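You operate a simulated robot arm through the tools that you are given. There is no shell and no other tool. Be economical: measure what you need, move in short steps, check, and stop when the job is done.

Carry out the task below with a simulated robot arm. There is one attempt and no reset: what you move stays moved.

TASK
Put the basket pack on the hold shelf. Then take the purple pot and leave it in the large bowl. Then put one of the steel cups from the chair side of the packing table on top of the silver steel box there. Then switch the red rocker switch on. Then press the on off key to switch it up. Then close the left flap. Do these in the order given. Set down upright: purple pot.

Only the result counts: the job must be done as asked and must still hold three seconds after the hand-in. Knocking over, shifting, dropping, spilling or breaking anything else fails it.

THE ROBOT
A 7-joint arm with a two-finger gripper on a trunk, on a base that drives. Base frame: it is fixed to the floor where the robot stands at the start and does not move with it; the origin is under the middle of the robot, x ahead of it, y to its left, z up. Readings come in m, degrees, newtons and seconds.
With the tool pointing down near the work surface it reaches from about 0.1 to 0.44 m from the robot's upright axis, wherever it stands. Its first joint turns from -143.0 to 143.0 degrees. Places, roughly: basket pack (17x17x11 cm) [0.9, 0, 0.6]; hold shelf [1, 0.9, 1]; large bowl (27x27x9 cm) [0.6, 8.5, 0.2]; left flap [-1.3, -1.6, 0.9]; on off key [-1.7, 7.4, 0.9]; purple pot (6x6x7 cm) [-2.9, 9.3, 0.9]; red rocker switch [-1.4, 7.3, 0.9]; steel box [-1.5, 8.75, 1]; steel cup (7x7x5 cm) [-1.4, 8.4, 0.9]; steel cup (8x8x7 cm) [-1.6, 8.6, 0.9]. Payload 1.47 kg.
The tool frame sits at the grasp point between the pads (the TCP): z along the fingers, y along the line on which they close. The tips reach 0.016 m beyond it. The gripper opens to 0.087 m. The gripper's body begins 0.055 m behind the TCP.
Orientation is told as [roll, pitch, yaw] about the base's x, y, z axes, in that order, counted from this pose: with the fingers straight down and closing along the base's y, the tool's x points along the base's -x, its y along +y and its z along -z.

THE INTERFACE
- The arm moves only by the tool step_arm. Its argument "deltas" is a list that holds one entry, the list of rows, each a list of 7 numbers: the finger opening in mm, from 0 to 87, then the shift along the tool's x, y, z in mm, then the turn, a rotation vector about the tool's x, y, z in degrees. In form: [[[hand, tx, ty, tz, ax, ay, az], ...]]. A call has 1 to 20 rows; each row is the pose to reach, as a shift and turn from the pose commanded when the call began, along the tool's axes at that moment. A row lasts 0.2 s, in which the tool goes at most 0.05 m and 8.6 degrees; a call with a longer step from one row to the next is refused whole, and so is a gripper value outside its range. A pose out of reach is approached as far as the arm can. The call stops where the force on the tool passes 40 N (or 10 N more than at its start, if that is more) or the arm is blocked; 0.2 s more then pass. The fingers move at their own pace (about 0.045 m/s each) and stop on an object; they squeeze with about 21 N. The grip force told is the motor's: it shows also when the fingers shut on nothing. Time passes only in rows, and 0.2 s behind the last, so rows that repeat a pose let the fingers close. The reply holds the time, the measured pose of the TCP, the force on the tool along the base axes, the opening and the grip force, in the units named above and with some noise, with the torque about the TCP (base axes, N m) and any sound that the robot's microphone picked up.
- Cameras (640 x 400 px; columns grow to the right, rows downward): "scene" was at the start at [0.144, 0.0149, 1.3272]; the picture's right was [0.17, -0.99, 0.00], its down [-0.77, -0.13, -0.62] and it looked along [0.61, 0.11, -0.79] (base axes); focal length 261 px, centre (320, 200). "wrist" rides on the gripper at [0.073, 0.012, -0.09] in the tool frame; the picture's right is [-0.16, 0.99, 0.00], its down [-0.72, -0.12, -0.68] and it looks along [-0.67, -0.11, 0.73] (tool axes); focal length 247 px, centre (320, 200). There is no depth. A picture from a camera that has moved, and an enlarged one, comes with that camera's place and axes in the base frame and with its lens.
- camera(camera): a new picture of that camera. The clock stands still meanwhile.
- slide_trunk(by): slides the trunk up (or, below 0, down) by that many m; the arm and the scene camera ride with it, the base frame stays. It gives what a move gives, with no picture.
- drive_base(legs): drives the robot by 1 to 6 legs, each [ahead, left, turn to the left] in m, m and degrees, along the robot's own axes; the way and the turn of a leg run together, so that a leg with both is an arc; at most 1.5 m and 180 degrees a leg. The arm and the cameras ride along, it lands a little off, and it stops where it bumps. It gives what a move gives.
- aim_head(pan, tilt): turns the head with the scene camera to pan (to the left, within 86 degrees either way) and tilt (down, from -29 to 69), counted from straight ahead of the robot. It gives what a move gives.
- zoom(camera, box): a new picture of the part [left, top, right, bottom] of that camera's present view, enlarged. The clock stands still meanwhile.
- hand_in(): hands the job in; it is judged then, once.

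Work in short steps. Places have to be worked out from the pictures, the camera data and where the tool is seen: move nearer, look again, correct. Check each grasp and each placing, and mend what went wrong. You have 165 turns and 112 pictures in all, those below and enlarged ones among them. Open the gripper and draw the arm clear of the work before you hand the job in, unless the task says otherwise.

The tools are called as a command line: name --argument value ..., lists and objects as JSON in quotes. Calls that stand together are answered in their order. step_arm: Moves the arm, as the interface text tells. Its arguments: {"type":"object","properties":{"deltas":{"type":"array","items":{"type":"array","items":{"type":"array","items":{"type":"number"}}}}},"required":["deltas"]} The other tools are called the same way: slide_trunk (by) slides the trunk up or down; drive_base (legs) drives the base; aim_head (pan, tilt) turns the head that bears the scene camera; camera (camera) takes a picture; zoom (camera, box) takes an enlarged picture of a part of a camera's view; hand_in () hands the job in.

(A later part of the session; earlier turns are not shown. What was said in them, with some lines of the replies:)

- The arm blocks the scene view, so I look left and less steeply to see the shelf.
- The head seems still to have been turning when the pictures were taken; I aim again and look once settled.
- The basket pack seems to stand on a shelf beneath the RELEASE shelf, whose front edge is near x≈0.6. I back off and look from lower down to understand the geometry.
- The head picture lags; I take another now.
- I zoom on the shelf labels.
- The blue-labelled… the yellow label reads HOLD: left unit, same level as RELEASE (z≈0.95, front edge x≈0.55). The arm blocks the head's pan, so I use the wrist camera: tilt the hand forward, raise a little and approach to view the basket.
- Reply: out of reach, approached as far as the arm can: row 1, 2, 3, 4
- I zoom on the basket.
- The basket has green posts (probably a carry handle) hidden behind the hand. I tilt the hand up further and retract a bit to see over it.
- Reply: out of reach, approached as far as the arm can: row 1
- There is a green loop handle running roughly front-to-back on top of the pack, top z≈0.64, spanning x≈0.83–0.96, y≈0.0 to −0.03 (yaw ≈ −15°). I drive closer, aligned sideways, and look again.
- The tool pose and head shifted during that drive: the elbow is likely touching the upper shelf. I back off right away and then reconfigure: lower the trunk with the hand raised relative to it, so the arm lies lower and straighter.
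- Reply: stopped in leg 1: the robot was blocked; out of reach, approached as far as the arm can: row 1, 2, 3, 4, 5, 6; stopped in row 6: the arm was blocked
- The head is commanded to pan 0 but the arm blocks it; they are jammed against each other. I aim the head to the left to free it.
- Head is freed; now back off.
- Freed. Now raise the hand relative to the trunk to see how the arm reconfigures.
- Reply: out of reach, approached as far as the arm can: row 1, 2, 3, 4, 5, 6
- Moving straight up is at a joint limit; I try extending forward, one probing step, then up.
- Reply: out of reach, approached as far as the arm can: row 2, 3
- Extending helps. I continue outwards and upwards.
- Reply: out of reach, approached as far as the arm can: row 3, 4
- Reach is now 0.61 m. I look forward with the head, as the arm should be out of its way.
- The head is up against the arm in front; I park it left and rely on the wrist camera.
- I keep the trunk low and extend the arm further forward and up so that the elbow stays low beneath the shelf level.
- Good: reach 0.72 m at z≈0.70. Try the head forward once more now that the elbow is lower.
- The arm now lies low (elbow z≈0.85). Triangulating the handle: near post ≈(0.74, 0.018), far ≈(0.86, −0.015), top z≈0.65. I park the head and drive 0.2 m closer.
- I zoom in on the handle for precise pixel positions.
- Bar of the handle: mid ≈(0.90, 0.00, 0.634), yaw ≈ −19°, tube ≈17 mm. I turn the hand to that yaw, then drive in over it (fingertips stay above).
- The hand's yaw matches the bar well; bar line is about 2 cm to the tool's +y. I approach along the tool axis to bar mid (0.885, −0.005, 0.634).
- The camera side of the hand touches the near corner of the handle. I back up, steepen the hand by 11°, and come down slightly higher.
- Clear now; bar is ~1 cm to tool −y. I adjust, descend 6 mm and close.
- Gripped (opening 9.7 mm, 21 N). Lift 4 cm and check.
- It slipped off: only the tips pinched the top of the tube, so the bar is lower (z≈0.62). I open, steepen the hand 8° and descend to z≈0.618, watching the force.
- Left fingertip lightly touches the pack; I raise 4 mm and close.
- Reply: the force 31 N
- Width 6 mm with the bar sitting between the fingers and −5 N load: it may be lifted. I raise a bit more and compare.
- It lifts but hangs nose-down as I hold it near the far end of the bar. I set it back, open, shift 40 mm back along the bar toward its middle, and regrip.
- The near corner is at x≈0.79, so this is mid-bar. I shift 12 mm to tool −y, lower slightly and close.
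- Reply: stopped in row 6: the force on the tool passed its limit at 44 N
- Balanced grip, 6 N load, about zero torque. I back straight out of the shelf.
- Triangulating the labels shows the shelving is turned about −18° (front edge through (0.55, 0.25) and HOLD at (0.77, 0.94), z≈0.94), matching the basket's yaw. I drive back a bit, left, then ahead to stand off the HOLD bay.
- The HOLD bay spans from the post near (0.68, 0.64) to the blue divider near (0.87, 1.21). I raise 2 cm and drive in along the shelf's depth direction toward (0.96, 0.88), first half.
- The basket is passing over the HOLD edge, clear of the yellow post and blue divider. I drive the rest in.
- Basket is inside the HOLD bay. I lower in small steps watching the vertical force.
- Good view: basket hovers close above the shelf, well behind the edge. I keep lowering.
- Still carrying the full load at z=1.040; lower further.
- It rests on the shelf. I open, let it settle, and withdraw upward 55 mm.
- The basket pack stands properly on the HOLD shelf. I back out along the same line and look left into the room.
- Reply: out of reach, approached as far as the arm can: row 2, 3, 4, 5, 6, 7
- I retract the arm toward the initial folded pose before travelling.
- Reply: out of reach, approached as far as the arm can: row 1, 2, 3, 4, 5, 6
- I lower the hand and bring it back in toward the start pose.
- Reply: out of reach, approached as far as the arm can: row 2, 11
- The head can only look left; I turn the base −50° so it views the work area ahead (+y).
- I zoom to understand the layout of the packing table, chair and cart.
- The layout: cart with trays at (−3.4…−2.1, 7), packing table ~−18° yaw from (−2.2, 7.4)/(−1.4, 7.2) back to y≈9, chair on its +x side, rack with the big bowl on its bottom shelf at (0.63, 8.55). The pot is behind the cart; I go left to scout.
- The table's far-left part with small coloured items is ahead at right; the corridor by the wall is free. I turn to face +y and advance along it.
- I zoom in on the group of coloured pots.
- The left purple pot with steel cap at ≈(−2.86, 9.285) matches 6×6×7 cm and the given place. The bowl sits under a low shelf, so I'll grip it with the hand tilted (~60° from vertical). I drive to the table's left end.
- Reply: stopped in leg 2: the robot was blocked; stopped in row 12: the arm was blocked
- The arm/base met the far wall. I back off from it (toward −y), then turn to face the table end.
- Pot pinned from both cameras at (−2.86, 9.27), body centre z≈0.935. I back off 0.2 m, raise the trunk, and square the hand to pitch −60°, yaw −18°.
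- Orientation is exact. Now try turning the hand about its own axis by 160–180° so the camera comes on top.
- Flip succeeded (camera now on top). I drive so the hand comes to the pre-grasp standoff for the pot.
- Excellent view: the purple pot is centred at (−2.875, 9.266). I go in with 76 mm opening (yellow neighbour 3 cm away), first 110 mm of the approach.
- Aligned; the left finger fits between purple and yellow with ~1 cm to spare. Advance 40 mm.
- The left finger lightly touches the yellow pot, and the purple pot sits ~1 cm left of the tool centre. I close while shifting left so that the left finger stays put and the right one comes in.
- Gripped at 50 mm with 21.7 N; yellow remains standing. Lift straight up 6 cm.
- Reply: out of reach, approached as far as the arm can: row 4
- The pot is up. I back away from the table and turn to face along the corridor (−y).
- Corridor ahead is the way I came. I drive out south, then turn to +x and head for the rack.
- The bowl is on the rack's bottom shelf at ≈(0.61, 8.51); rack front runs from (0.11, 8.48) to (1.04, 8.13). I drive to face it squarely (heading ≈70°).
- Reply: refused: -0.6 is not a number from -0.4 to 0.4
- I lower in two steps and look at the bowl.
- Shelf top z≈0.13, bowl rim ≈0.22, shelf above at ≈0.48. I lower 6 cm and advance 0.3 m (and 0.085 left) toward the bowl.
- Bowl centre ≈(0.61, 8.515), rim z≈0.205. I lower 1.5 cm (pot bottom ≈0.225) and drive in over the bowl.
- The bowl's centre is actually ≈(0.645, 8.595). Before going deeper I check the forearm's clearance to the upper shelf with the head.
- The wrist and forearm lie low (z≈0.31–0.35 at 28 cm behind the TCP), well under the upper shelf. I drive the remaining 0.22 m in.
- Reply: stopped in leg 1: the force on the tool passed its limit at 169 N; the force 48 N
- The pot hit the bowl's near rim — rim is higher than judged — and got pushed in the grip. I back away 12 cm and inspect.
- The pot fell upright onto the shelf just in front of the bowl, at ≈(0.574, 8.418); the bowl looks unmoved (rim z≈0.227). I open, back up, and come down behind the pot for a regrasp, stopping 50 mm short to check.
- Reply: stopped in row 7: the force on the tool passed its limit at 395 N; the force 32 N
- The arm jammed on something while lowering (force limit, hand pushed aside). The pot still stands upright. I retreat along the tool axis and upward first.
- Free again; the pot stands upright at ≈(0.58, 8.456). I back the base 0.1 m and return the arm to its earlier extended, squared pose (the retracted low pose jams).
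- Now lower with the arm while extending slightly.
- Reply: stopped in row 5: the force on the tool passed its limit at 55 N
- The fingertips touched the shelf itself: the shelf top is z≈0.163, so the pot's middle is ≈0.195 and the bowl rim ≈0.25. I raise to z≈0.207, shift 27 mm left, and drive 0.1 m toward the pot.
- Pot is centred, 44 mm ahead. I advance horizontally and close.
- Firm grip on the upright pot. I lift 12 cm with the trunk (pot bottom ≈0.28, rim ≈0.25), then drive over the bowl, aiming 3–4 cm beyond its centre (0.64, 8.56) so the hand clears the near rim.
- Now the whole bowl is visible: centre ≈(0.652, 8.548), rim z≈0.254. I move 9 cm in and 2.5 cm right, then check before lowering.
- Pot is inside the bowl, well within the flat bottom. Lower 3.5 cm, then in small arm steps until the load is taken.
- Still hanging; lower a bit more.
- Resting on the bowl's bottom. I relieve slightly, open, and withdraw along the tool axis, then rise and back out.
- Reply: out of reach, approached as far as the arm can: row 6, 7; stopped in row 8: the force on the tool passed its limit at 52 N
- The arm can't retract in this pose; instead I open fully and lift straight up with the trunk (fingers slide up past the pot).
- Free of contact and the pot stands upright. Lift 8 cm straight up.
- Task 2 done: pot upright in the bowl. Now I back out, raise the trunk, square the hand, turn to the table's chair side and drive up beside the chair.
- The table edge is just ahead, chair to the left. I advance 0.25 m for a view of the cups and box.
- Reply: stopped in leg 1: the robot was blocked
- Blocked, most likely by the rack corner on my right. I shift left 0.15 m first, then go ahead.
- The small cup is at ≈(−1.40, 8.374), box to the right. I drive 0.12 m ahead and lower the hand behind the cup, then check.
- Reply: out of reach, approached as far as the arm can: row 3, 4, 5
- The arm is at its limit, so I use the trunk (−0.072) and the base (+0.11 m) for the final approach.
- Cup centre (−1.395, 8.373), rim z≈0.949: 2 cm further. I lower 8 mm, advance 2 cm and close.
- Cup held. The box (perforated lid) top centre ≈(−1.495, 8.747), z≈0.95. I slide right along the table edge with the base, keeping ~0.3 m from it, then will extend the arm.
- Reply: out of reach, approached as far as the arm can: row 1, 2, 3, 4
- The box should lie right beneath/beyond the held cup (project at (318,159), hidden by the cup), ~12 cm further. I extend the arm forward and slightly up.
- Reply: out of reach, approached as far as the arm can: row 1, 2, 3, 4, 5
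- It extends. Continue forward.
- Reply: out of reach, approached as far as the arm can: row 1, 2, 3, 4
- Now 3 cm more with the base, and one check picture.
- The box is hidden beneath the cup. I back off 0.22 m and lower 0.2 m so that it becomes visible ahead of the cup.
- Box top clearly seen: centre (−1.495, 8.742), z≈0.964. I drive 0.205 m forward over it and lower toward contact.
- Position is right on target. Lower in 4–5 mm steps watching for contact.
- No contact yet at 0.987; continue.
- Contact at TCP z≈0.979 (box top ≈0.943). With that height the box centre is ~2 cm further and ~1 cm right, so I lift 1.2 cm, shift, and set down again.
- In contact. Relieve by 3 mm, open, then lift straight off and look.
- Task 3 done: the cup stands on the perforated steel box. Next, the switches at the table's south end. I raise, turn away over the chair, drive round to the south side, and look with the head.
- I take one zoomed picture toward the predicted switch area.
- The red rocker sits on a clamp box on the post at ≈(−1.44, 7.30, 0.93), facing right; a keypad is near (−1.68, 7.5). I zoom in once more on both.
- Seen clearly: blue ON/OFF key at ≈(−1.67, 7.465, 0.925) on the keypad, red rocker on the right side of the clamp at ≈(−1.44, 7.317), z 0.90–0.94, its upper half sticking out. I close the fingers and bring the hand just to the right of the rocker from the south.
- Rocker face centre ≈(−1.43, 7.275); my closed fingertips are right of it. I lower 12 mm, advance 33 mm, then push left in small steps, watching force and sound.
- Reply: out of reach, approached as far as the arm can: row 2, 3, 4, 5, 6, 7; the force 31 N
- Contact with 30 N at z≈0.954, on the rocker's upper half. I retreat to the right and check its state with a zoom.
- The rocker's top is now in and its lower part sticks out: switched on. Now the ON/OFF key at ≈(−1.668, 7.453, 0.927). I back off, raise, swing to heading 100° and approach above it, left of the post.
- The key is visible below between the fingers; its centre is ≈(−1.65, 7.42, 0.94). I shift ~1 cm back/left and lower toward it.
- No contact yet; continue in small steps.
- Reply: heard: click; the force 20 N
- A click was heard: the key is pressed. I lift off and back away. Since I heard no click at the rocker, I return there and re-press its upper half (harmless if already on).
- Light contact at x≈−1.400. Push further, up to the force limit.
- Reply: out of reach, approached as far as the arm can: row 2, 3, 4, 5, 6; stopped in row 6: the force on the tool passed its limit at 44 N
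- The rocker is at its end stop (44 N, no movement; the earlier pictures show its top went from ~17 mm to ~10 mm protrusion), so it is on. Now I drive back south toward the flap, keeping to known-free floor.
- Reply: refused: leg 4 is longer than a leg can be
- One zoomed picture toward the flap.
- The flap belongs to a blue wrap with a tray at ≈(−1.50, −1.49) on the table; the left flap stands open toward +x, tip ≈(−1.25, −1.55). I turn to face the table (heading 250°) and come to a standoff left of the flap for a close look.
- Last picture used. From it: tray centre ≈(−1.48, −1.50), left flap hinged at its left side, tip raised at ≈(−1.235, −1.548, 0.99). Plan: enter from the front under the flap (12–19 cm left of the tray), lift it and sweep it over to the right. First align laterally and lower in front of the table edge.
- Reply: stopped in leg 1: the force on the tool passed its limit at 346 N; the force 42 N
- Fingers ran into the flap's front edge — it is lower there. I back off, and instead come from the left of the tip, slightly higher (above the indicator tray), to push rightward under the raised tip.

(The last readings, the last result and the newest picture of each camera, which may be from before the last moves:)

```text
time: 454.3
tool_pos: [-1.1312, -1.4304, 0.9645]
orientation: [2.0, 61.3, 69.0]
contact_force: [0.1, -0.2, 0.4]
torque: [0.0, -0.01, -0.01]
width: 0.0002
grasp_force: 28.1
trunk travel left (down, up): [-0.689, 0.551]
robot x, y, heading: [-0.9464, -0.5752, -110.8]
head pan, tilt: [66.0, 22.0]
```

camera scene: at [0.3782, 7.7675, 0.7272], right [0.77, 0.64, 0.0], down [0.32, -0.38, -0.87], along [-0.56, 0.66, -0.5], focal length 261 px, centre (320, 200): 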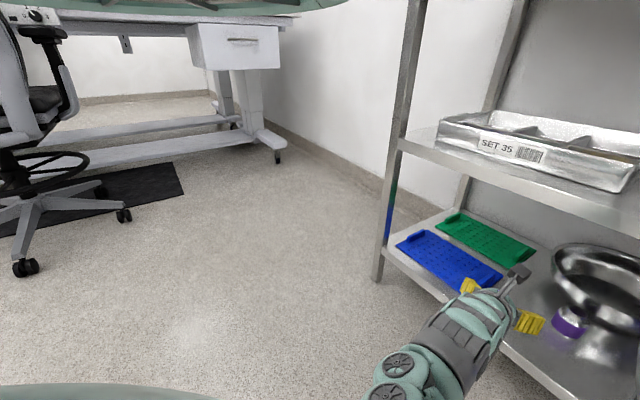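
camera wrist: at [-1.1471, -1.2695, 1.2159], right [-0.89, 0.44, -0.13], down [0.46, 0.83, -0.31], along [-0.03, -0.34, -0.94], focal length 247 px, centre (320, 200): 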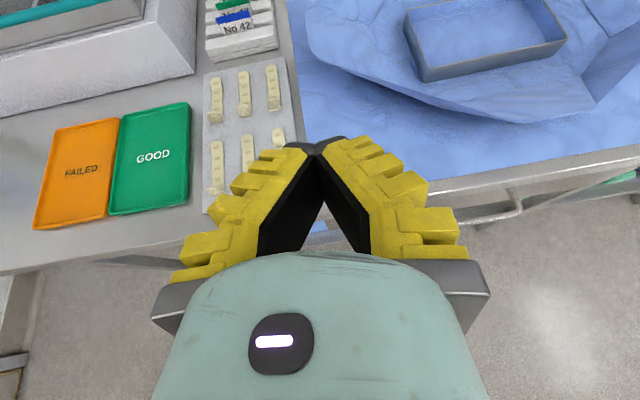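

drive_base --legs '[[0.135, 0, 0]]'

step_arm --deltas '[[[0, 0, 10, 0, 0, 0, 0], [0, 0, 20, 0, 0, 0, 0], [0, 0, 30, 0, 0, 0, 0], [0, 0, 40, 0, 0, 0, 0], [0, 0, 50, 0, 0, 0, 0], [0, 0, 60, 0, 0, 0, 0]]]'

```text
time: 455.6
tool_pos: [-1.182, -1.5553, 0.9635]
orientation: [2.0, 61.3, 68.9]
contact_force: [-0.1, 0.2, 0.1]
torque: [0.03, 0.02, -0.02]
width: 0.0001
grasp_force: 28.3
trunk travel left (down, up): [-0.689, 0.551]
robot x, y, heading: [-0.9967, -0.6973, -111.2]
head pan, tilt: [66.0, 22.0]
```

```text
time: 457.0
tool_pos: [-1.2355, -1.5308, 0.9663]
orientation: [2.1, 61.3, 69.1]
contact_force: [0.9, 0.8, 0.2]
torque: [-0.02, -0.02, 0.0]
width: 0.0003
grasp_force: 27.6
trunk travel left (down, up): [-0.689, 0.551]
robot x, y, heading: [-0.994, -0.6975, -111.2]
head pan, tilt: [66.0, 22.0]
```

No contact yet; keep pushing right.

step_arm --deltas '[[[0, 0, 8, 0, 0, 0, 0], [0, 0, 16, 0, 0, 0, 0], [0, 0, 24, 0, 0, 0, 0], [0, 0, 32, 0, 0, 0, 0], [0, 0, 40, 0, 0, 0, 0]]]'

```text
time: 458.2
tool_pos: [-1.2733, -1.5165, 0.9662]
orientation: [2.1, 61.3, 68.9]
contact_force: [-1.0, -0.3, -0.5]
torque: [-0.02, -0.05, 0.01]
width: 0.0
grasp_force: 27.6
trunk travel left (down, up): [-0.689, 0.551]
robot x, y, heading: [-0.995, -0.6954, -111.2]
head pan, tilt: [66.0, 22.0]
```

The flap turns out to be low (edge z≈0.92–0.94), so my fingers passed above it. I raise, back off, and reapproach diagonally (heading 205°) from its front-left corner so the fingertips can wedge beneath it.

slide_trunk --by 0.12

drive_base --legs '[[-0.2, 0, 0], [0, 0, -44], [-0.17, 0.74, 0]]'

```text
time: 459.7
tool_pos: [-1.2734, -1.5155, 1.0843]
orientation: [2.0, 61.3, 69.1]
contact_force: [1.0, -0.4, -0.2]
torque: [-0.01, -0.01, -0.01]
width: 0.0
grasp_force: 28.0
trunk travel left (down, up): [-0.809, 0.431]
robot x, y, heading: [-0.9943, -0.6995, -111.0]
head pan, tilt: [66.0, 22.0]
```

```text
time: 467.1
tool_pos: [-1.2058, -1.5127, 1.086]
orientation: [2.0, 61.3, 25.7]
contact_force: [-0.1, -0.2, -0.8]
torque: [0.01, -0.02, 0.01]
width: 0.0
grasp_force: 28.2
trunk travel left (down, up): [-0.809, 0.431]
robot x, y, heading: [-0.4391, -1.1056, -154.3]
head pan, tilt: [66.0, 22.0]
```

drive_base --legs '[[0.02, -0.022, 0]]'

slide_trunk --by -0.16

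slide_trunk --by -0.008

slide_trunk --by -0.006

```text
time: 467.9
tool_pos: [-1.2321, -1.5014, 1.0866]
orientation: [2.0, 61.3, 25.8]
contact_force: [0.1, 0.0, 0.5]
torque: [0.0, 0.01, 0.0]
width: 0.0
grasp_force: 28.1
trunk travel left (down, up): [-0.809, 0.431]
robot x, y, heading: [-0.4706, -1.0967, -154.4]
head pan, tilt: [66.0, 22.0]
```

```text
time: 469.8
tool_pos: [-1.2324, -1.5012, 0.9268]
orientation: [2.0, 61.3, 25.8]
contact_force: [0.2, 0.3, -0.1]
torque: [0.01, -0.02, 0.02]
width: 0.0
grasp_force: 28.2
trunk travel left (down, up): [-0.649, 0.591]
robot x, y, heading: [-0.4701, -1.0945, -154.4]
head pan, tilt: [66.0, 22.0]
```

```text
time: 470.3
tool_pos: [-1.2328, -1.5009, 0.9183]
orientation: [2.0, 61.2, 25.9]
contact_force: [-0.1, 0.6, 0.6]
torque: [0.02, -0.01, -0.05]
width: 0.0
grasp_force: 28.1
trunk travel left (down, up): [-0.641, 0.599]
robot x, y, heading: [-0.4673, -1.0971, -154.3]
head pan, tilt: [66.0, 22.0]
```

```text
time: 470.9
tool_pos: [-1.2324, -1.501, 0.912]
orientation: [2.0, 61.3, 25.8]
contact_force: [0.3, -0.2, -0.7]
torque: [-0.01, -0.03, 0.0]
width: 0.0
grasp_force: 27.5
trunk travel left (down, up): [-0.635, 0.605]
robot x, y, heading: [-0.4714, -1.0937, -154.2]
head pan, tilt: [66.0, 22.0]
```

slide_trunk --by -0.006

slide_trunk --by -0.006

slide_trunk --by -0.005

```text
time: 471.4
tool_pos: [-1.234, -1.5009, 0.9082]
orientation: [2.1, 61.7, 25.7]
contact_force: [-2.1, 0.0, 5.2]
torque: [0.1, -0.39, -0.01]
width: 0.0
grasp_force: 27.6
trunk travel left (down, up): [-0.629, 0.611]
robot x, y, heading: [-0.4691, -1.0971, -154.7]
head pan, tilt: [66.0, 22.0]
```

```text
time: 471.9
tool_pos: [-1.2356, -1.5011, 0.9085]
orientation: [2.2, 62.1, 26.0]
contact_force: [-0.6, 0.5, 4.8]
torque: [0.08, -0.34, -0.01]
width: 0.0
grasp_force: 28.4
trunk travel left (down, up): [-0.624, 0.616]
robot x, y, heading: [-0.468, -1.0979, -154.0]
head pan, tilt: [66.0, 22.0]
stopped: the force on the tool passed its limit at 57 N (the readings are from after the stop); the commanded pose is now the measured one
```

```text
time: 472.3
tool_pos: [-1.2377, -1.5032, 0.9097]
orientation: [2.3, 62.6, 26.1]
contact_force: [0.4, -0.4, 2.3]
torque: [0.05, -0.23, -0.02]
width: 0.0
grasp_force: 28.0
trunk travel left (down, up): [-0.622, 0.618]
robot x, y, heading: [-0.4691, -1.0935, -154.1]
head pan, tilt: [66.0, 22.0]
stopped: the force on the tool passed its limit at 46 N (the readings are from after the stop); the commanded pose is now the measured one
```

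The hand's rear touches the indicator tray here, so the diagonal entry is no good. From the earlier contact I deduce the flap's front edge is at z≈0.925. I raise, return to the straight approach (250°), and roll the hand 90° so the closed fingertips are only ~2 cm tall.

slide_trunk --by 0.14

drive_base --legs '[[-0.15, 0, 0], [0, 0, 44]]'

step_arm --deltas '[[[0, 0, 0, 0, 0, 0, -8.5], [0, 0, 0, 0, 0, 0, -17], [0, 0, 0, 0, 0, 0, -25.5], [0, 0, 0, 0, 0, 0, -34], [0, 0, 0, 0, 0, 0, -42.5], [0, 0, 0, 0, 0, 0, -51], [0, 0, 0, 0, 0, 0, -59.5], [0, 0, 0, 0, 0, 0, -68], [0, 0, 0, 0, 0, 0, -76.5], [0, 0, 0, 0, 0, 0, -85], [0, 0, 0, 0, 0, 0, -90]]]'

```text
time: 474.0
tool_pos: [-1.2363, -1.5029, 1.0479]
orientation: [2.3, 62.5, 26.2]
contact_force: [0.3, 0.5, 0.0]
torque: [-0.01, -0.01, -0.03]
width: 0.0
grasp_force: 28.3
trunk travel left (down, up): [-0.762, 0.478]
robot x, y, heading: [-0.4644, -1.0963, -154.3]
head pan, tilt: [66.0, 22.0]
```

```text
time: 477.4
tool_pos: [-0.5961, -1.8568, 1.0482]
orientation: [2.4, 62.5, 70.5]
contact_force: [0.0, 0.2, -0.4]
torque: [0.0, 0.0, 0.03]
width: 0.0
grasp_force: 28.2
trunk travel left (down, up): [-0.762, 0.478]
robot x, y, heading: [-0.3307, -1.0295, -109.8]
head pan, tilt: [66.0, 22.0]
```

```text
time: 479.8
tool_pos: [-0.5963, -1.8572, 1.0479]
orientation: [62.4, -1.2, 158.4]
contact_force: [-1.1, 0.0, -0.3]
torque: [0.0, -0.01, 0.0]
width: 0.0
grasp_force: 28.6
trunk travel left (down, up): [-0.762, 0.478]
robot x, y, heading: [-0.3292, -1.0263, -109.9]
head pan, tilt: [66.0, 22.0]
```

Rolled. I back straight away from the table first, then slide right to stand in front of the flap.

drive_base --legs '[[-0.29, 0, 0], [0, -0.761, 0]]'

slide_trunk --by -0.13

```text
time: 485.6
tool_pos: [-1.2196, -1.3146, 1.0482]
orientation: [62.3, -1.1, 158.1]
contact_force: [-0.1, -0.3, 0.4]
torque: [0.0, 0.0, 0.02]
width: 0.0001
grasp_force: 27.8
trunk travel left (down, up): [-0.762, 0.478]
robot x, y, heading: [-0.9536, -0.4847, -110.2]
head pan, tilt: [66.0, 22.0]
```

```text
time: 487.1
tool_pos: [-1.2192, -1.3146, 0.9194]
orientation: [62.6, -1.1, 158.1]
contact_force: [0.6, -0.4, -0.2]
torque: [0.05, 0.0, -0.02]
width: 0.0001
grasp_force: 28.3
trunk travel left (down, up): [-0.632, 0.608]
robot x, y, heading: [-0.9508, -0.4877, -110.2]
head pan, tilt: [66.0, 22.0]
```

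drive_base --legs '[[0.14, 0, 0]]'

slide_trunk --by -0.007

slide_trunk --by -0.004

slide_trunk --by -0.004

```text
time: 488.4
tool_pos: [-1.2653, -1.4447, 0.918]
orientation: [62.5, -1.1, 158.1]
contact_force: [1.0, -1.1, -0.5]
torque: [0.01, 0.0, -0.01]
width: 0.0
grasp_force: 28.0
trunk travel left (down, up): [-0.632, 0.608]
robot x, y, heading: [-0.9971, -0.6175, -110.2]
head pan, tilt: [66.0, 22.0]
```

```text
time: 489.0
tool_pos: [-1.266, -1.4442, 0.9121]
orientation: [62.5, -1.1, 158.2]
contact_force: [0.9, 0.0, 0.5]
torque: [-0.02, 0.05, 0.01]
width: 0.0
grasp_force: 28.7
trunk travel left (down, up): [-0.625, 0.615]
robot x, y, heading: [-0.9976, -0.6183, -110.4]
head pan, tilt: [66.0, 22.0]
```

```text
time: 489.5
tool_pos: [-1.266, -1.4451, 0.907]
orientation: [62.6, -1.0, 158.2]
contact_force: [-0.2, -0.3, -0.6]
torque: [0.03, 0.03, 0.03]
width: 0.0
grasp_force: 27.9
trunk travel left (down, up): [-0.621, 0.619]
robot x, y, heading: [-0.9969, -0.619, -109.9]
head pan, tilt: [66.0, 22.0]
```

```text
time: 490.1
tool_pos: [-1.2655, -1.445, 0.9051]
orientation: [62.7, -1.2, 158.2]
contact_force: [1.7, 3.8, 7.2]
torque: [0.06, -0.16, 0.05]
width: 0.0
grasp_force: 27.8
trunk travel left (down, up): [-0.617, 0.623]
robot x, y, heading: [-0.9988, -0.6222, -109.9]
head pan, tilt: [66.0, 22.0]
```

Table contact at TCP z=0.905. I raise 4 mm and slide forward under the flap's edge in small legs.

slide_trunk --by 0.004

drive_base --legs '[[0.05, 0, 0]]'

drive_base --legs '[[0.03, 0, 0]]'

```text
time: 490.6
tool_pos: [-1.2649, -1.4449, 0.906]
orientation: [62.4, -1.1, 158.2]
contact_force: [-1.0, 0.7, -1.2]
torque: [0.02, 0.0, 0.0]
width: 0.0
grasp_force: 28.5
trunk travel left (down, up): [-0.621, 0.619]
robot x, y, heading: [-0.9987, -0.6191, -109.9]
head pan, tilt: [66.0, 22.0]
```

```text
time: 491.5
tool_pos: [-1.2848, -1.492, 0.9085]
orientation: [62.6, -1.0, 158.2]
contact_force: [-0.7, -0.4, -0.4]
torque: [0.02, -0.04, 0.03]
width: 0.0003
grasp_force: 28.2
trunk travel left (down, up): [-0.621, 0.619]
robot x, y, heading: [-1.0192, -0.663, -110.3]
head pan, tilt: [66.0, 22.0]
```

```text
time: 492.3
tool_pos: [-1.2858, -1.4986, 0.9045]
orientation: [62.2, -1.1, 158.1]
contact_force: [7.5, 22.4, 11.2]
torque: [-0.25, -0.05, -0.19]
width: 0.0
grasp_force: 26.3
trunk travel left (down, up): [-0.621, 0.619]
robot x, y, heading: [-1.0169, -0.6755, -110.2]
head pan, tilt: [66.0, 22.0]
stopped in leg 1: the force on the tool passed its limit at 76 N (the readings are from after the stop); the commanded pose is now the measured one
```

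It hits something solid beneath the flap at this height too (the wrapped base). So the flap's outer edge is higher (≈0.98, as first triangulated) and light. I go back out, raise to z≈0.965, enter from the left of the tip again, and this time sweep along an arc up and over to the right.

drive_base --legs '[[-0.12, 0, 0]]'

slide_trunk --by 0.062

drive_base --legs '[[0, 0.13, 0], [0.14, 0, 0]]'

```text
time: 493.6
tool_pos: [-1.2431, -1.389, 0.9069]
orientation: [62.4, -1.0, 158.1]
contact_force: [-0.1, 0.4, -0.4]
torque: [0.0, 0.01, -0.03]
width: 0.0
grasp_force: 27.9
trunk travel left (down, up): [-0.621, 0.619]
robot x, y, heading: [-0.9786, -0.5619, -110.0]
head pan, tilt: [66.0, 22.0]
```

```text
time: 494.6
tool_pos: [-1.2442, -1.3882, 0.9689]
orientation: [62.5, -1.1, 158.2]
contact_force: [0.5, 0.7, 0.3]
torque: [-0.02, 0.0, -0.02]
width: 0.0003
grasp_force: 28.1
trunk travel left (down, up): [-0.683, 0.557]
robot x, y, heading: [-0.9777, -0.5598, -110.1]
head pan, tilt: [66.0, 22.0]
```

```text
time: 496.8
tool_pos: [-1.1695, -1.5658, 0.9697]
orientation: [62.5, -0.9, 158.2]
contact_force: [0.4, -0.1, -0.2]
torque: [-0.02, 0.02, -0.01]
width: 0.0001
grasp_force: 28.1
trunk travel left (down, up): [-0.683, 0.557]
robot x, y, heading: [-0.904, -0.743, -110.1]
head pan, tilt: [66.0, 22.0]
```

Now sweep right in steps, reading forces.

drive_base --legs '[[0, -0.06, 0]]'

drive_base --legs '[[0, -0.03, 0]]'

drive_base --legs '[[0, -0.03, 0]]'

```text
time: 497.8
tool_pos: [-1.2263, -1.545, 0.9684]
orientation: [62.4, -1.1, 158.2]
contact_force: [1.3, 0.8, 1.4]
torque: [-0.02, -0.02, -0.05]
width: 0.0002
grasp_force: 28.1
trunk travel left (down, up): [-0.683, 0.557]
robot x, y, heading: [-0.9581, -0.7188, -110.0]
head pan, tilt: [66.0, 22.0]
```

```text
time: 498.7
tool_pos: [-1.2298, -1.5435, 0.9727]
orientation: [62.6, -1.0, 160.8]
contact_force: [3.7, 0.3, 1.8]
torque: [-0.03, -0.05, 0.0]
width: 0.0059
grasp_force: 28.3
trunk travel left (down, up): [-0.683, 0.557]
robot x, y, heading: [-0.9844, -0.7096, -109.5]
head pan, tilt: [66.0, 22.0]
stopped in leg 1: the force on the tool passed its limit at 45 N (the readings are from after the stop); the commanded pose is now the measured one
```

```text
time: 499.6
tool_pos: [-1.2304, -1.5413, 0.9753]
orientation: [62.9, -1.0, 163.2]
contact_force: [3.2, 0.4, 0.5]
torque: [-0.05, 0.0, -0.01]
width: 0.0058
grasp_force: 27.9
trunk travel left (down, up): [-0.683, 0.557]
robot x, y, heading: [-1.0102, -0.7015, -109.6]
head pan, tilt: [66.0, 22.0]
stopped in leg 1: the force on the tool passed its limit at 46 N (the readings are from after the stop); the commanded pose is now the measured one
```

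The flap's edge sits at z≈0.97, s≈0.235 — I'm pushing it edge-on. Back left 4 cm, lower 3 cm, and go beneath it.

drive_base --legs '[[0, 0.06, 0]]'

slide_trunk --by -0.03

drive_base --legs '[[0, -0.04, 0]]'

```text
time: 500.6
tool_pos: [-1.1751, -1.5597, 0.9746]
orientation: [62.8, -1.0, 163.1]
contact_force: [0.0, 0.3, -0.3]
torque: [0.01, -0.03, -0.01]
width: 0.0
grasp_force: 28.7
trunk travel left (down, up): [-0.683, 0.557]
robot x, y, heading: [-0.9523, -0.7185, -109.5]
head pan, tilt: [66.0, 22.0]
```

```text
time: 501.3
tool_pos: [-1.1763, -1.5616, 0.9461]
orientation: [62.9, -1.0, 163.1]
contact_force: [-0.8, -0.2, -0.1]
torque: [0.01, 0.03, 0.01]
width: 0.0
grasp_force: 28.0
trunk travel left (down, up): [-0.653, 0.587]
robot x, y, heading: [-0.954, -0.7226, -109.5]
head pan, tilt: [66.0, 22.0]
```

```text
time: 502.2
tool_pos: [-1.2138, -1.5487, 0.9458]
orientation: [62.7, -1.0, 163.1]
contact_force: [0.3, 0.6, -0.1]
torque: [0.0, -0.04, 0.02]
width: 0.0
grasp_force: 28.0
trunk travel left (down, up): [-0.653, 0.587]
robot x, y, heading: [-0.9894, -0.7079, -109.5]
head pan, tilt: [66.0, 22.0]
```

drive_base --legs '[[0, -0.03, 0]]'

drive_base --legs '[[0, -0.025, 0]]'

```text
time: 503.1
tool_pos: [-1.2437, -1.5373, 0.9455]
orientation: [62.8, -1.0, 162.8]
contact_force: [1.3, 0.3, 0.1]
torque: [-0.02, 0.01, -0.04]
width: 0.0002
grasp_force: 27.5
trunk travel left (down, up): [-0.653, 0.587]
robot x, y, heading: [-1.0199, -0.6986, -109.6]
head pan, tilt: [66.0, 22.0]
```

```text
time: 503.9
tool_pos: [-1.2685, -1.5279, 0.9435]
orientation: [62.9, -0.9, 162.9]
contact_force: [0.6, 0.3, -0.2]
torque: [-0.02, 0.02, -0.03]
width: 0.0
grasp_force: 28.2
trunk travel left (down, up): [-0.653, 0.587]
robot x, y, heading: [-1.0486, -0.69, -109.6]
head pan, tilt: [66.0, 22.0]
```

Passed beneath the edge (no contact). Now lift in steps and sweep right.

slide_trunk --by 0.03

drive_base --legs '[[0, -0.02, 0]]'

slide_trunk --by 0.025

```text
time: 504.6
tool_pos: [-1.2684, -1.5275, 0.9743]
orientation: [62.8, -1.0, 162.8]
contact_force: [0.3, 0.7, -0.1]
torque: [0.03, 0.02, 0.03]
width: 0.0001
grasp_force: 28.8
trunk travel left (down, up): [-0.683, 0.557]
robot x, y, heading: [-1.0418, -0.6825, -109.4]
head pan, tilt: [66.0, 22.0]
```

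```text
time: 505.4
tool_pos: [-1.2866, -1.521, 0.9739]
orientation: [62.8, -1.0, 162.8]
contact_force: [-0.2, -0.5, 1.4]
torque: [0.01, 0.01, 0.0]
width: 0.0
grasp_force: 28.3
trunk travel left (down, up): [-0.683, 0.557]
robot x, y, heading: [-1.0592, -0.6798, -109.6]
head pan, tilt: [66.0, 22.0]
```

```text
time: 506.1
tool_pos: [-1.2876, -1.5211, 0.9998]
orientation: [62.8, -1.0, 162.8]
contact_force: [-0.3, 0.3, 0.3]
torque: [0.0, 0.04, -0.02]
width: 0.0001
grasp_force: 28.2
trunk travel left (down, up): [-0.708, 0.532]
robot x, y, heading: [-1.0649, -0.682, -109.4]
head pan, tilt: [66.0, 22.0]
```

Little load (light flap). Continue the arc over the top.

drive_base --legs '[[0, -0.035, 0]]'

slide_trunk --by 0.02

drive_base --legs '[[0, -0.035, 0]]'

drive_base --legs '[[0, -0.035, 0]]'

drive_base --legs '[[0, -0.035, 0]]'

```text
time: 507.0
tool_pos: [-1.3203, -1.5094, 1.0001]
orientation: [62.8, -1.0, 162.7]
contact_force: [-0.6, 0.2, 0.3]
torque: [0.02, -0.02, -0.03]
width: 0.0
grasp_force: 28.3
trunk travel left (down, up): [-0.708, 0.532]
robot x, y, heading: [-1.0933, -0.6674, -109.9]
head pan, tilt: [66.0, 22.0]
```

```text
time: 507.6
tool_pos: [-1.3207, -1.5092, 1.0203]
orientation: [62.8, -0.9, 162.8]
contact_force: [-0.8, 0.8, 0.2]
torque: [-0.02, 0.02, 0.01]
width: 0.0001
grasp_force: 27.8
trunk travel left (down, up): [-0.728, 0.512]
robot x, y, heading: [-1.0906, -0.6707, -109.8]
head pan, tilt: [66.0, 22.0]
```

```text
time: 508.5
tool_pos: [-1.3546, -1.4978, 1.0198]
orientation: [62.8, -1.0, 162.8]
contact_force: [0.0, -0.4, 0.3]
torque: [0.0, 0.01, 0.01]
width: 0.0
grasp_force: 27.7
trunk travel left (down, up): [-0.728, 0.512]
robot x, y, heading: [-1.1291, -0.6607, -109.6]
head pan, tilt: [66.0, 22.0]
```

```text
time: 509.4
tool_pos: [-1.3886, -1.4875, 1.0201]
orientation: [62.8, -1.0, 162.8]
contact_force: [0.0, 0.1, 0.4]
torque: [0.04, 0.02, 0.01]
width: 0.0001
grasp_force: 28.3
trunk travel left (down, up): [-0.728, 0.512]
robot x, y, heading: [-1.1601, -0.6439, -109.7]
head pan, tilt: [66.0, 22.0]
```

```text
time: 510.2
tool_pos: [-1.4205, -1.4754, 1.0192]
orientation: [62.8, -1.0, 162.8]
contact_force: [-0.5, 0.0, 0.0]
torque: [-0.04, -0.02, 0.0]
width: 0.0002
grasp_force: 28.0
trunk travel left (down, up): [-0.728, 0.512]
robot x, y, heading: [-1.1957, -0.6335, -109.7]
head pan, tilt: [66.0, 22.0]
```

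Continue over the tray and then press down gently until contact.

drive_base --legs '[[0, -0.04, 0]]'

slide_trunk --by -0.03

slide_trunk --by -0.015

slide_trunk --by -0.01

```text
time: 511.1
tool_pos: [-1.4587, -1.4606, 1.0199]
orientation: [62.8, -1.0, 162.7]
contact_force: [-0.5, -0.7, -1.0]
torque: [0.01, 0.03, -0.02]
width: 0.0
grasp_force: 28.5
trunk travel left (down, up): [-0.728, 0.512]
robot x, y, heading: [-1.2335, -0.6189, -109.9]
head pan, tilt: [66.0, 22.0]
```

```text
time: 511.9
tool_pos: [-1.4587, -1.461, 0.9917]
orientation: [62.8, -1.0, 162.8]
contact_force: [-0.3, 0.0, 0.1]
torque: [0.01, -0.02, -0.01]
width: 0.0
grasp_force: 28.0
trunk travel left (down, up): [-0.698, 0.542]
robot x, y, heading: [-1.2305, -0.6202, -109.8]
head pan, tilt: [66.0, 22.0]
```

```text
time: 512.5
tool_pos: [-1.4586, -1.4611, 0.9753]
orientation: [62.8, -1.0, 162.7]
contact_force: [0.5, -0.4, 0.3]
torque: [0.02, 0.01, 0.0]
width: 0.0001
grasp_force: 28.2
trunk travel left (down, up): [-0.683, 0.557]
robot x, y, heading: [-1.2308, -0.6259, -109.8]
head pan, tilt: [66.0, 22.0]
```

```text
time: 513.1
tool_pos: [-1.4591, -1.4615, 0.965]
orientation: [62.8, -1.1, 162.8]
contact_force: [-0.7, 0.3, -0.4]
torque: [0.02, 0.03, -0.01]
width: 0.0
grasp_force: 27.7
trunk travel left (down, up): [-0.673, 0.567]
robot x, y, heading: [-1.2341, -0.618, -109.7]
head pan, tilt: [66.0, 22.0]
```

slide_trunk --by -0.008

slide_trunk --by -0.008

slide_trunk --by -0.008

```text
time: 513.6
tool_pos: [-1.458, -1.462, 0.9578]
orientation: [62.8, -1.1, 162.6]
contact_force: [-1.0, -0.4, -0.2]
torque: [0.05, -0.01, -0.03]
width: 0.0
grasp_force: 28.3
trunk travel left (down, up): [-0.665, 0.575]
robot x, y, heading: [-1.2316, -0.6216, -109.8]
head pan, tilt: [66.0, 22.0]
```

```text
time: 514.2
tool_pos: [-1.4589, -1.4615, 0.9485]
orientation: [62.9, -1.0, 162.7]
contact_force: [0.2, 0.2, 0.5]
torque: [0.03, 0.03, 0.01]
width: 0.0
grasp_force: 27.6
trunk travel left (down, up): [-0.657, 0.583]
robot x, y, heading: [-1.2294, -0.6186, -109.7]
head pan, tilt: [66.0, 22.0]
```

```text
time: 514.8
tool_pos: [-1.46, -1.4625, 0.945]
orientation: [63.2, -0.9, 162.8]
contact_force: [2.7, 13.3, 18.3]
torque: [0.1, -0.25, -0.05]
width: 0.0
grasp_force: 28.4
trunk travel left (down, up): [-0.649, 0.591]
robot x, y, heading: [-1.2308, -0.6208, -109.4]
head pan, tilt: [66.0, 22.0]
```

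Contact at z≈0.93 over the tray — probably the flap lying closed. To verify without pictures I repeat the edge-on probe at the left (z≈0.97), where the open flap blocked me before.

slide_trunk --by 0.08

drive_base --legs '[[-0.15, 0, 0], [0, 0.31, 0]]'

slide_trunk --by -0.053

drive_base --legs '[[0.145, 0, 0]]'

```text
time: 516.0
tool_pos: [-1.459, -1.4606, 1.0209]
orientation: [62.7, -1.0, 162.9]
contact_force: [0.7, 0.3, -0.7]
torque: [-0.01, -0.01, 0.02]
width: 0.0
grasp_force: 28.5
trunk travel left (down, up): [-0.729, 0.511]
robot x, y, heading: [-1.2301, -0.622, -109.3]
head pan, tilt: [66.0, 22.0]
```

```text
time: 519.0
tool_pos: [-1.1233, -1.4199, 1.0218]
orientation: [62.9, -1.0, 162.7]
contact_force: [-0.6, -0.9, 0.0]
torque: [0.0, 0.02, 0.02]
width: 0.0002
grasp_force: 27.8
trunk travel left (down, up): [-0.729, 0.511]
robot x, y, heading: [-0.8996, -0.5788, -109.8]
head pan, tilt: [66.0, 22.0]
```

```text
time: 519.9
tool_pos: [-1.123, -1.4207, 0.9682]
orientation: [62.7, -1.0, 162.7]
contact_force: [-0.7, 0.4, -0.2]
torque: [0.05, 0.01, 0.0]
width: 0.0
grasp_force: 27.8
trunk travel left (down, up): [-0.676, 0.564]
robot x, y, heading: [-0.8957, -0.5784, -109.7]
head pan, tilt: [66.0, 22.0]
```

```text
time: 521.3
tool_pos: [-1.1735, -1.5572, 0.9685]
orientation: [62.8, -1.0, 162.6]
contact_force: [0.3, 0.8, 0.7]
torque: [0.02, 0.0, 0.02]
width: 0.0004
grasp_force: 28.4
trunk travel left (down, up): [-0.676, 0.564]
robot x, y, heading: [-0.9445, -0.7167, -109.5]
head pan, tilt: [66.0, 22.0]
```

drive_base --legs '[[0, -0.05, 0]]'

drive_base --legs '[[0, -0.03, 0]]'

drive_base --legs '[[0, -0.03, 0]]'

```text
time: 522.2
tool_pos: [-1.2197, -1.54, 0.9688]
orientation: [62.8, -1.0, 162.6]
contact_force: [-0.5, -0.3, 1.3]
torque: [-0.02, -0.01, 0.0]
width: 0.0002
grasp_force: 28.1
trunk travel left (down, up): [-0.676, 0.564]
robot x, y, heading: [-0.9909, -0.6999, -109.8]
head pan, tilt: [66.0, 22.0]
```

```text
time: 523.0
tool_pos: [-1.2485, -1.5292, 0.9689]
orientation: [62.8, -1.0, 162.8]
contact_force: [-0.1, 0.2, 0.0]
torque: [0.03, -0.03, 0.01]
width: 0.0
grasp_force: 28.6
trunk travel left (down, up): [-0.676, 0.564]
robot x, y, heading: [-1.0181, -0.69, -109.9]
head pan, tilt: [66.0, 22.0]
```

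```text
time: 523.9
tool_pos: [-1.2744, -1.5199, 0.9687]
orientation: [62.8, -1.0, 162.8]
contact_force: [-1.1, 1.5, 0.0]
torque: [0.0, -0.01, 0.0]
width: 0.0004
grasp_force: 27.8
trunk travel left (down, up): [-0.676, 0.564]
robot x, y, heading: [-1.0458, -0.6805, -110.2]
head pan, tilt: [66.0, 22.0]
```

It now passes freely where the open flap had blocked it. One more probe slightly deeper and lower to be sure.

drive_base --legs '[[0, 0.08, 0], [0.025, 0, 0]]'

slide_trunk --by -0.006

drive_base --legs '[[0, -0.05, 0]]'

drive_base --legs '[[0, -0.04, 0]]'

```text
time: 525.3
tool_pos: [-1.2108, -1.5716, 0.9681]
orientation: [62.9, -1.1, 162.8]
contact_force: [0.2, -0.1, 0.0]
torque: [0.0, -0.01, 0.01]
width: 0.0
grasp_force: 27.9
trunk travel left (down, up): [-0.676, 0.564]
robot x, y, heading: [-0.984, -0.7313, -109.9]
head pan, tilt: [66.0, 22.0]
```

```text
time: 525.9
tool_pos: [-1.2117, -1.5705, 0.9618]
orientation: [62.8, -0.9, 162.7]
contact_force: [-0.7, -0.7, 1.0]
torque: [-0.02, -0.02, 0.0]
width: 0.0001
grasp_force: 28.3
trunk travel left (down, up): [-0.67, 0.57]
robot x, y, heading: [-0.9839, -0.7307, -109.7]
head pan, tilt: [66.0, 22.0]
```

```text
time: 526.8
tool_pos: [-1.2561, -1.5544, 0.9629]
orientation: [62.7, -1.0, 162.8]
contact_force: [-0.2, 0.1, -0.1]
torque: [0.01, 0.02, -0.01]
width: 0.0
grasp_force: 27.7
trunk travel left (down, up): [-0.67, 0.57]
robot x, y, heading: [-1.0265, -0.7154, -109.8]
head pan, tilt: [66.0, 22.0]
```

```text
time: 527.7
tool_pos: [-1.2932, -1.5406, 0.963]
orientation: [62.8, -1.0, 162.7]
contact_force: [-0.1, -0.6, 0.0]
torque: [0.03, 0.0, 0.02]
width: 0.0
grasp_force: 28.5
trunk travel left (down, up): [-0.67, 0.57]
robot x, y, heading: [-1.0644, -0.7007, -110.1]
head pan, tilt: [66.0, 22.0]
```

No flap in the open position any more: it lies closed over the tray. I withdraw, open the gripper and clear the work area.

slide_trunk --by 0.1

drive_base --legs '[[-0.5, 0, 0]]'

step_arm --deltas '[[[40, 0, 0, 0, 0, 0, 0], [80, 0, 0, 0, 0, 0, 0], [80, 0, 0, 0, 0, 0, 0], [80, 0, 0, 0, 0, 0, 0]]]'

```text
time: 529.0
tool_pos: [-1.2935, -1.5404, 1.0616]
orientation: [62.8, -0.8, 162.8]
contact_force: [0.0, 0.0, -0.2]
torque: [0.0, 0.01, 0.02]
width: 0.0001
grasp_force: 28.1
trunk travel left (down, up): [-0.77, 0.47]
robot x, y, heading: [-1.0663, -0.6969, -109.9]
head pan, tilt: [66.0, 22.0]
```

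```text
time: 532.0
tool_pos: [-1.1189, -1.0706, 1.0629]
orientation: [62.8, -0.9, 163.1]
contact_force: [-0.1, -0.3, 0.4]
torque: [0.0, -0.02, 0.0]
width: 0.0
grasp_force: 28.3
trunk travel left (down, up): [-0.77, 0.47]
robot x, y, heading: [-0.8966, -0.2261, -109.2]
head pan, tilt: [66.0, 22.0]
```

```text
time: 533.0
tool_pos: [-1.1185, -1.0694, 1.0628]
orientation: [62.8, -0.8, 163.1]
contact_force: [-0.5, 0.0, -1.2]
torque: [0.01, 0.0, 0.01]
width: 0.0817
grasp_force: 0.7
trunk travel left (down, up): [-0.77, 0.47]
robot x, y, heading: [-0.8987, -0.2279, -109.3]
head pan, tilt: [66.0, 22.0]
```

All six steps are done as far as I can check; the gripper is open and clear, so I hand in.

hand_in

```text
The job is handed in.
```

I carried out all six steps in order and handed the job in; the first three are confirmed by pictures, and the other three are less certain.

1. **Basket pack:** it is on the hold shelf.
2. **Purple pot:** it stands upright in the large bowl. On the first try I drove it into the bowl's rim and it dropped, landing upright on the shelf. I then gripped it again and placed it. The bowl did not appear to move.
3. **Steel cup:** the smaller cup is on the steel box.
4. **Red rocker switch:** the pictures show its upper half going in when pressed. I heard no click, and a second press met a hard stop, so I take it as on.
5. **On/off key:** I pressed it once and heard a click.
6. **Left flap:** I had no pictures left, so I judged this by touch. The flap first blocked my fingers at its open position. After I swept it over, they passed there freely and met something over the tray, so I take it as closed.

**Possible disturbance of other objects:**
- At the wrapping table, the hand pressed briefly on the indicator tray beside the flap (up to 57 N). It also ran into the front of the wrap, once at up to 346 N.
- Earlier, the robot or its arm probably brushed the shelving near the start, the far wall by the towel dispenser, the rack that holds the bowl, and the yellow pot.
- Nothing fell or visibly moved in the pictures I had, but I could not check the wrapping table afterwards.
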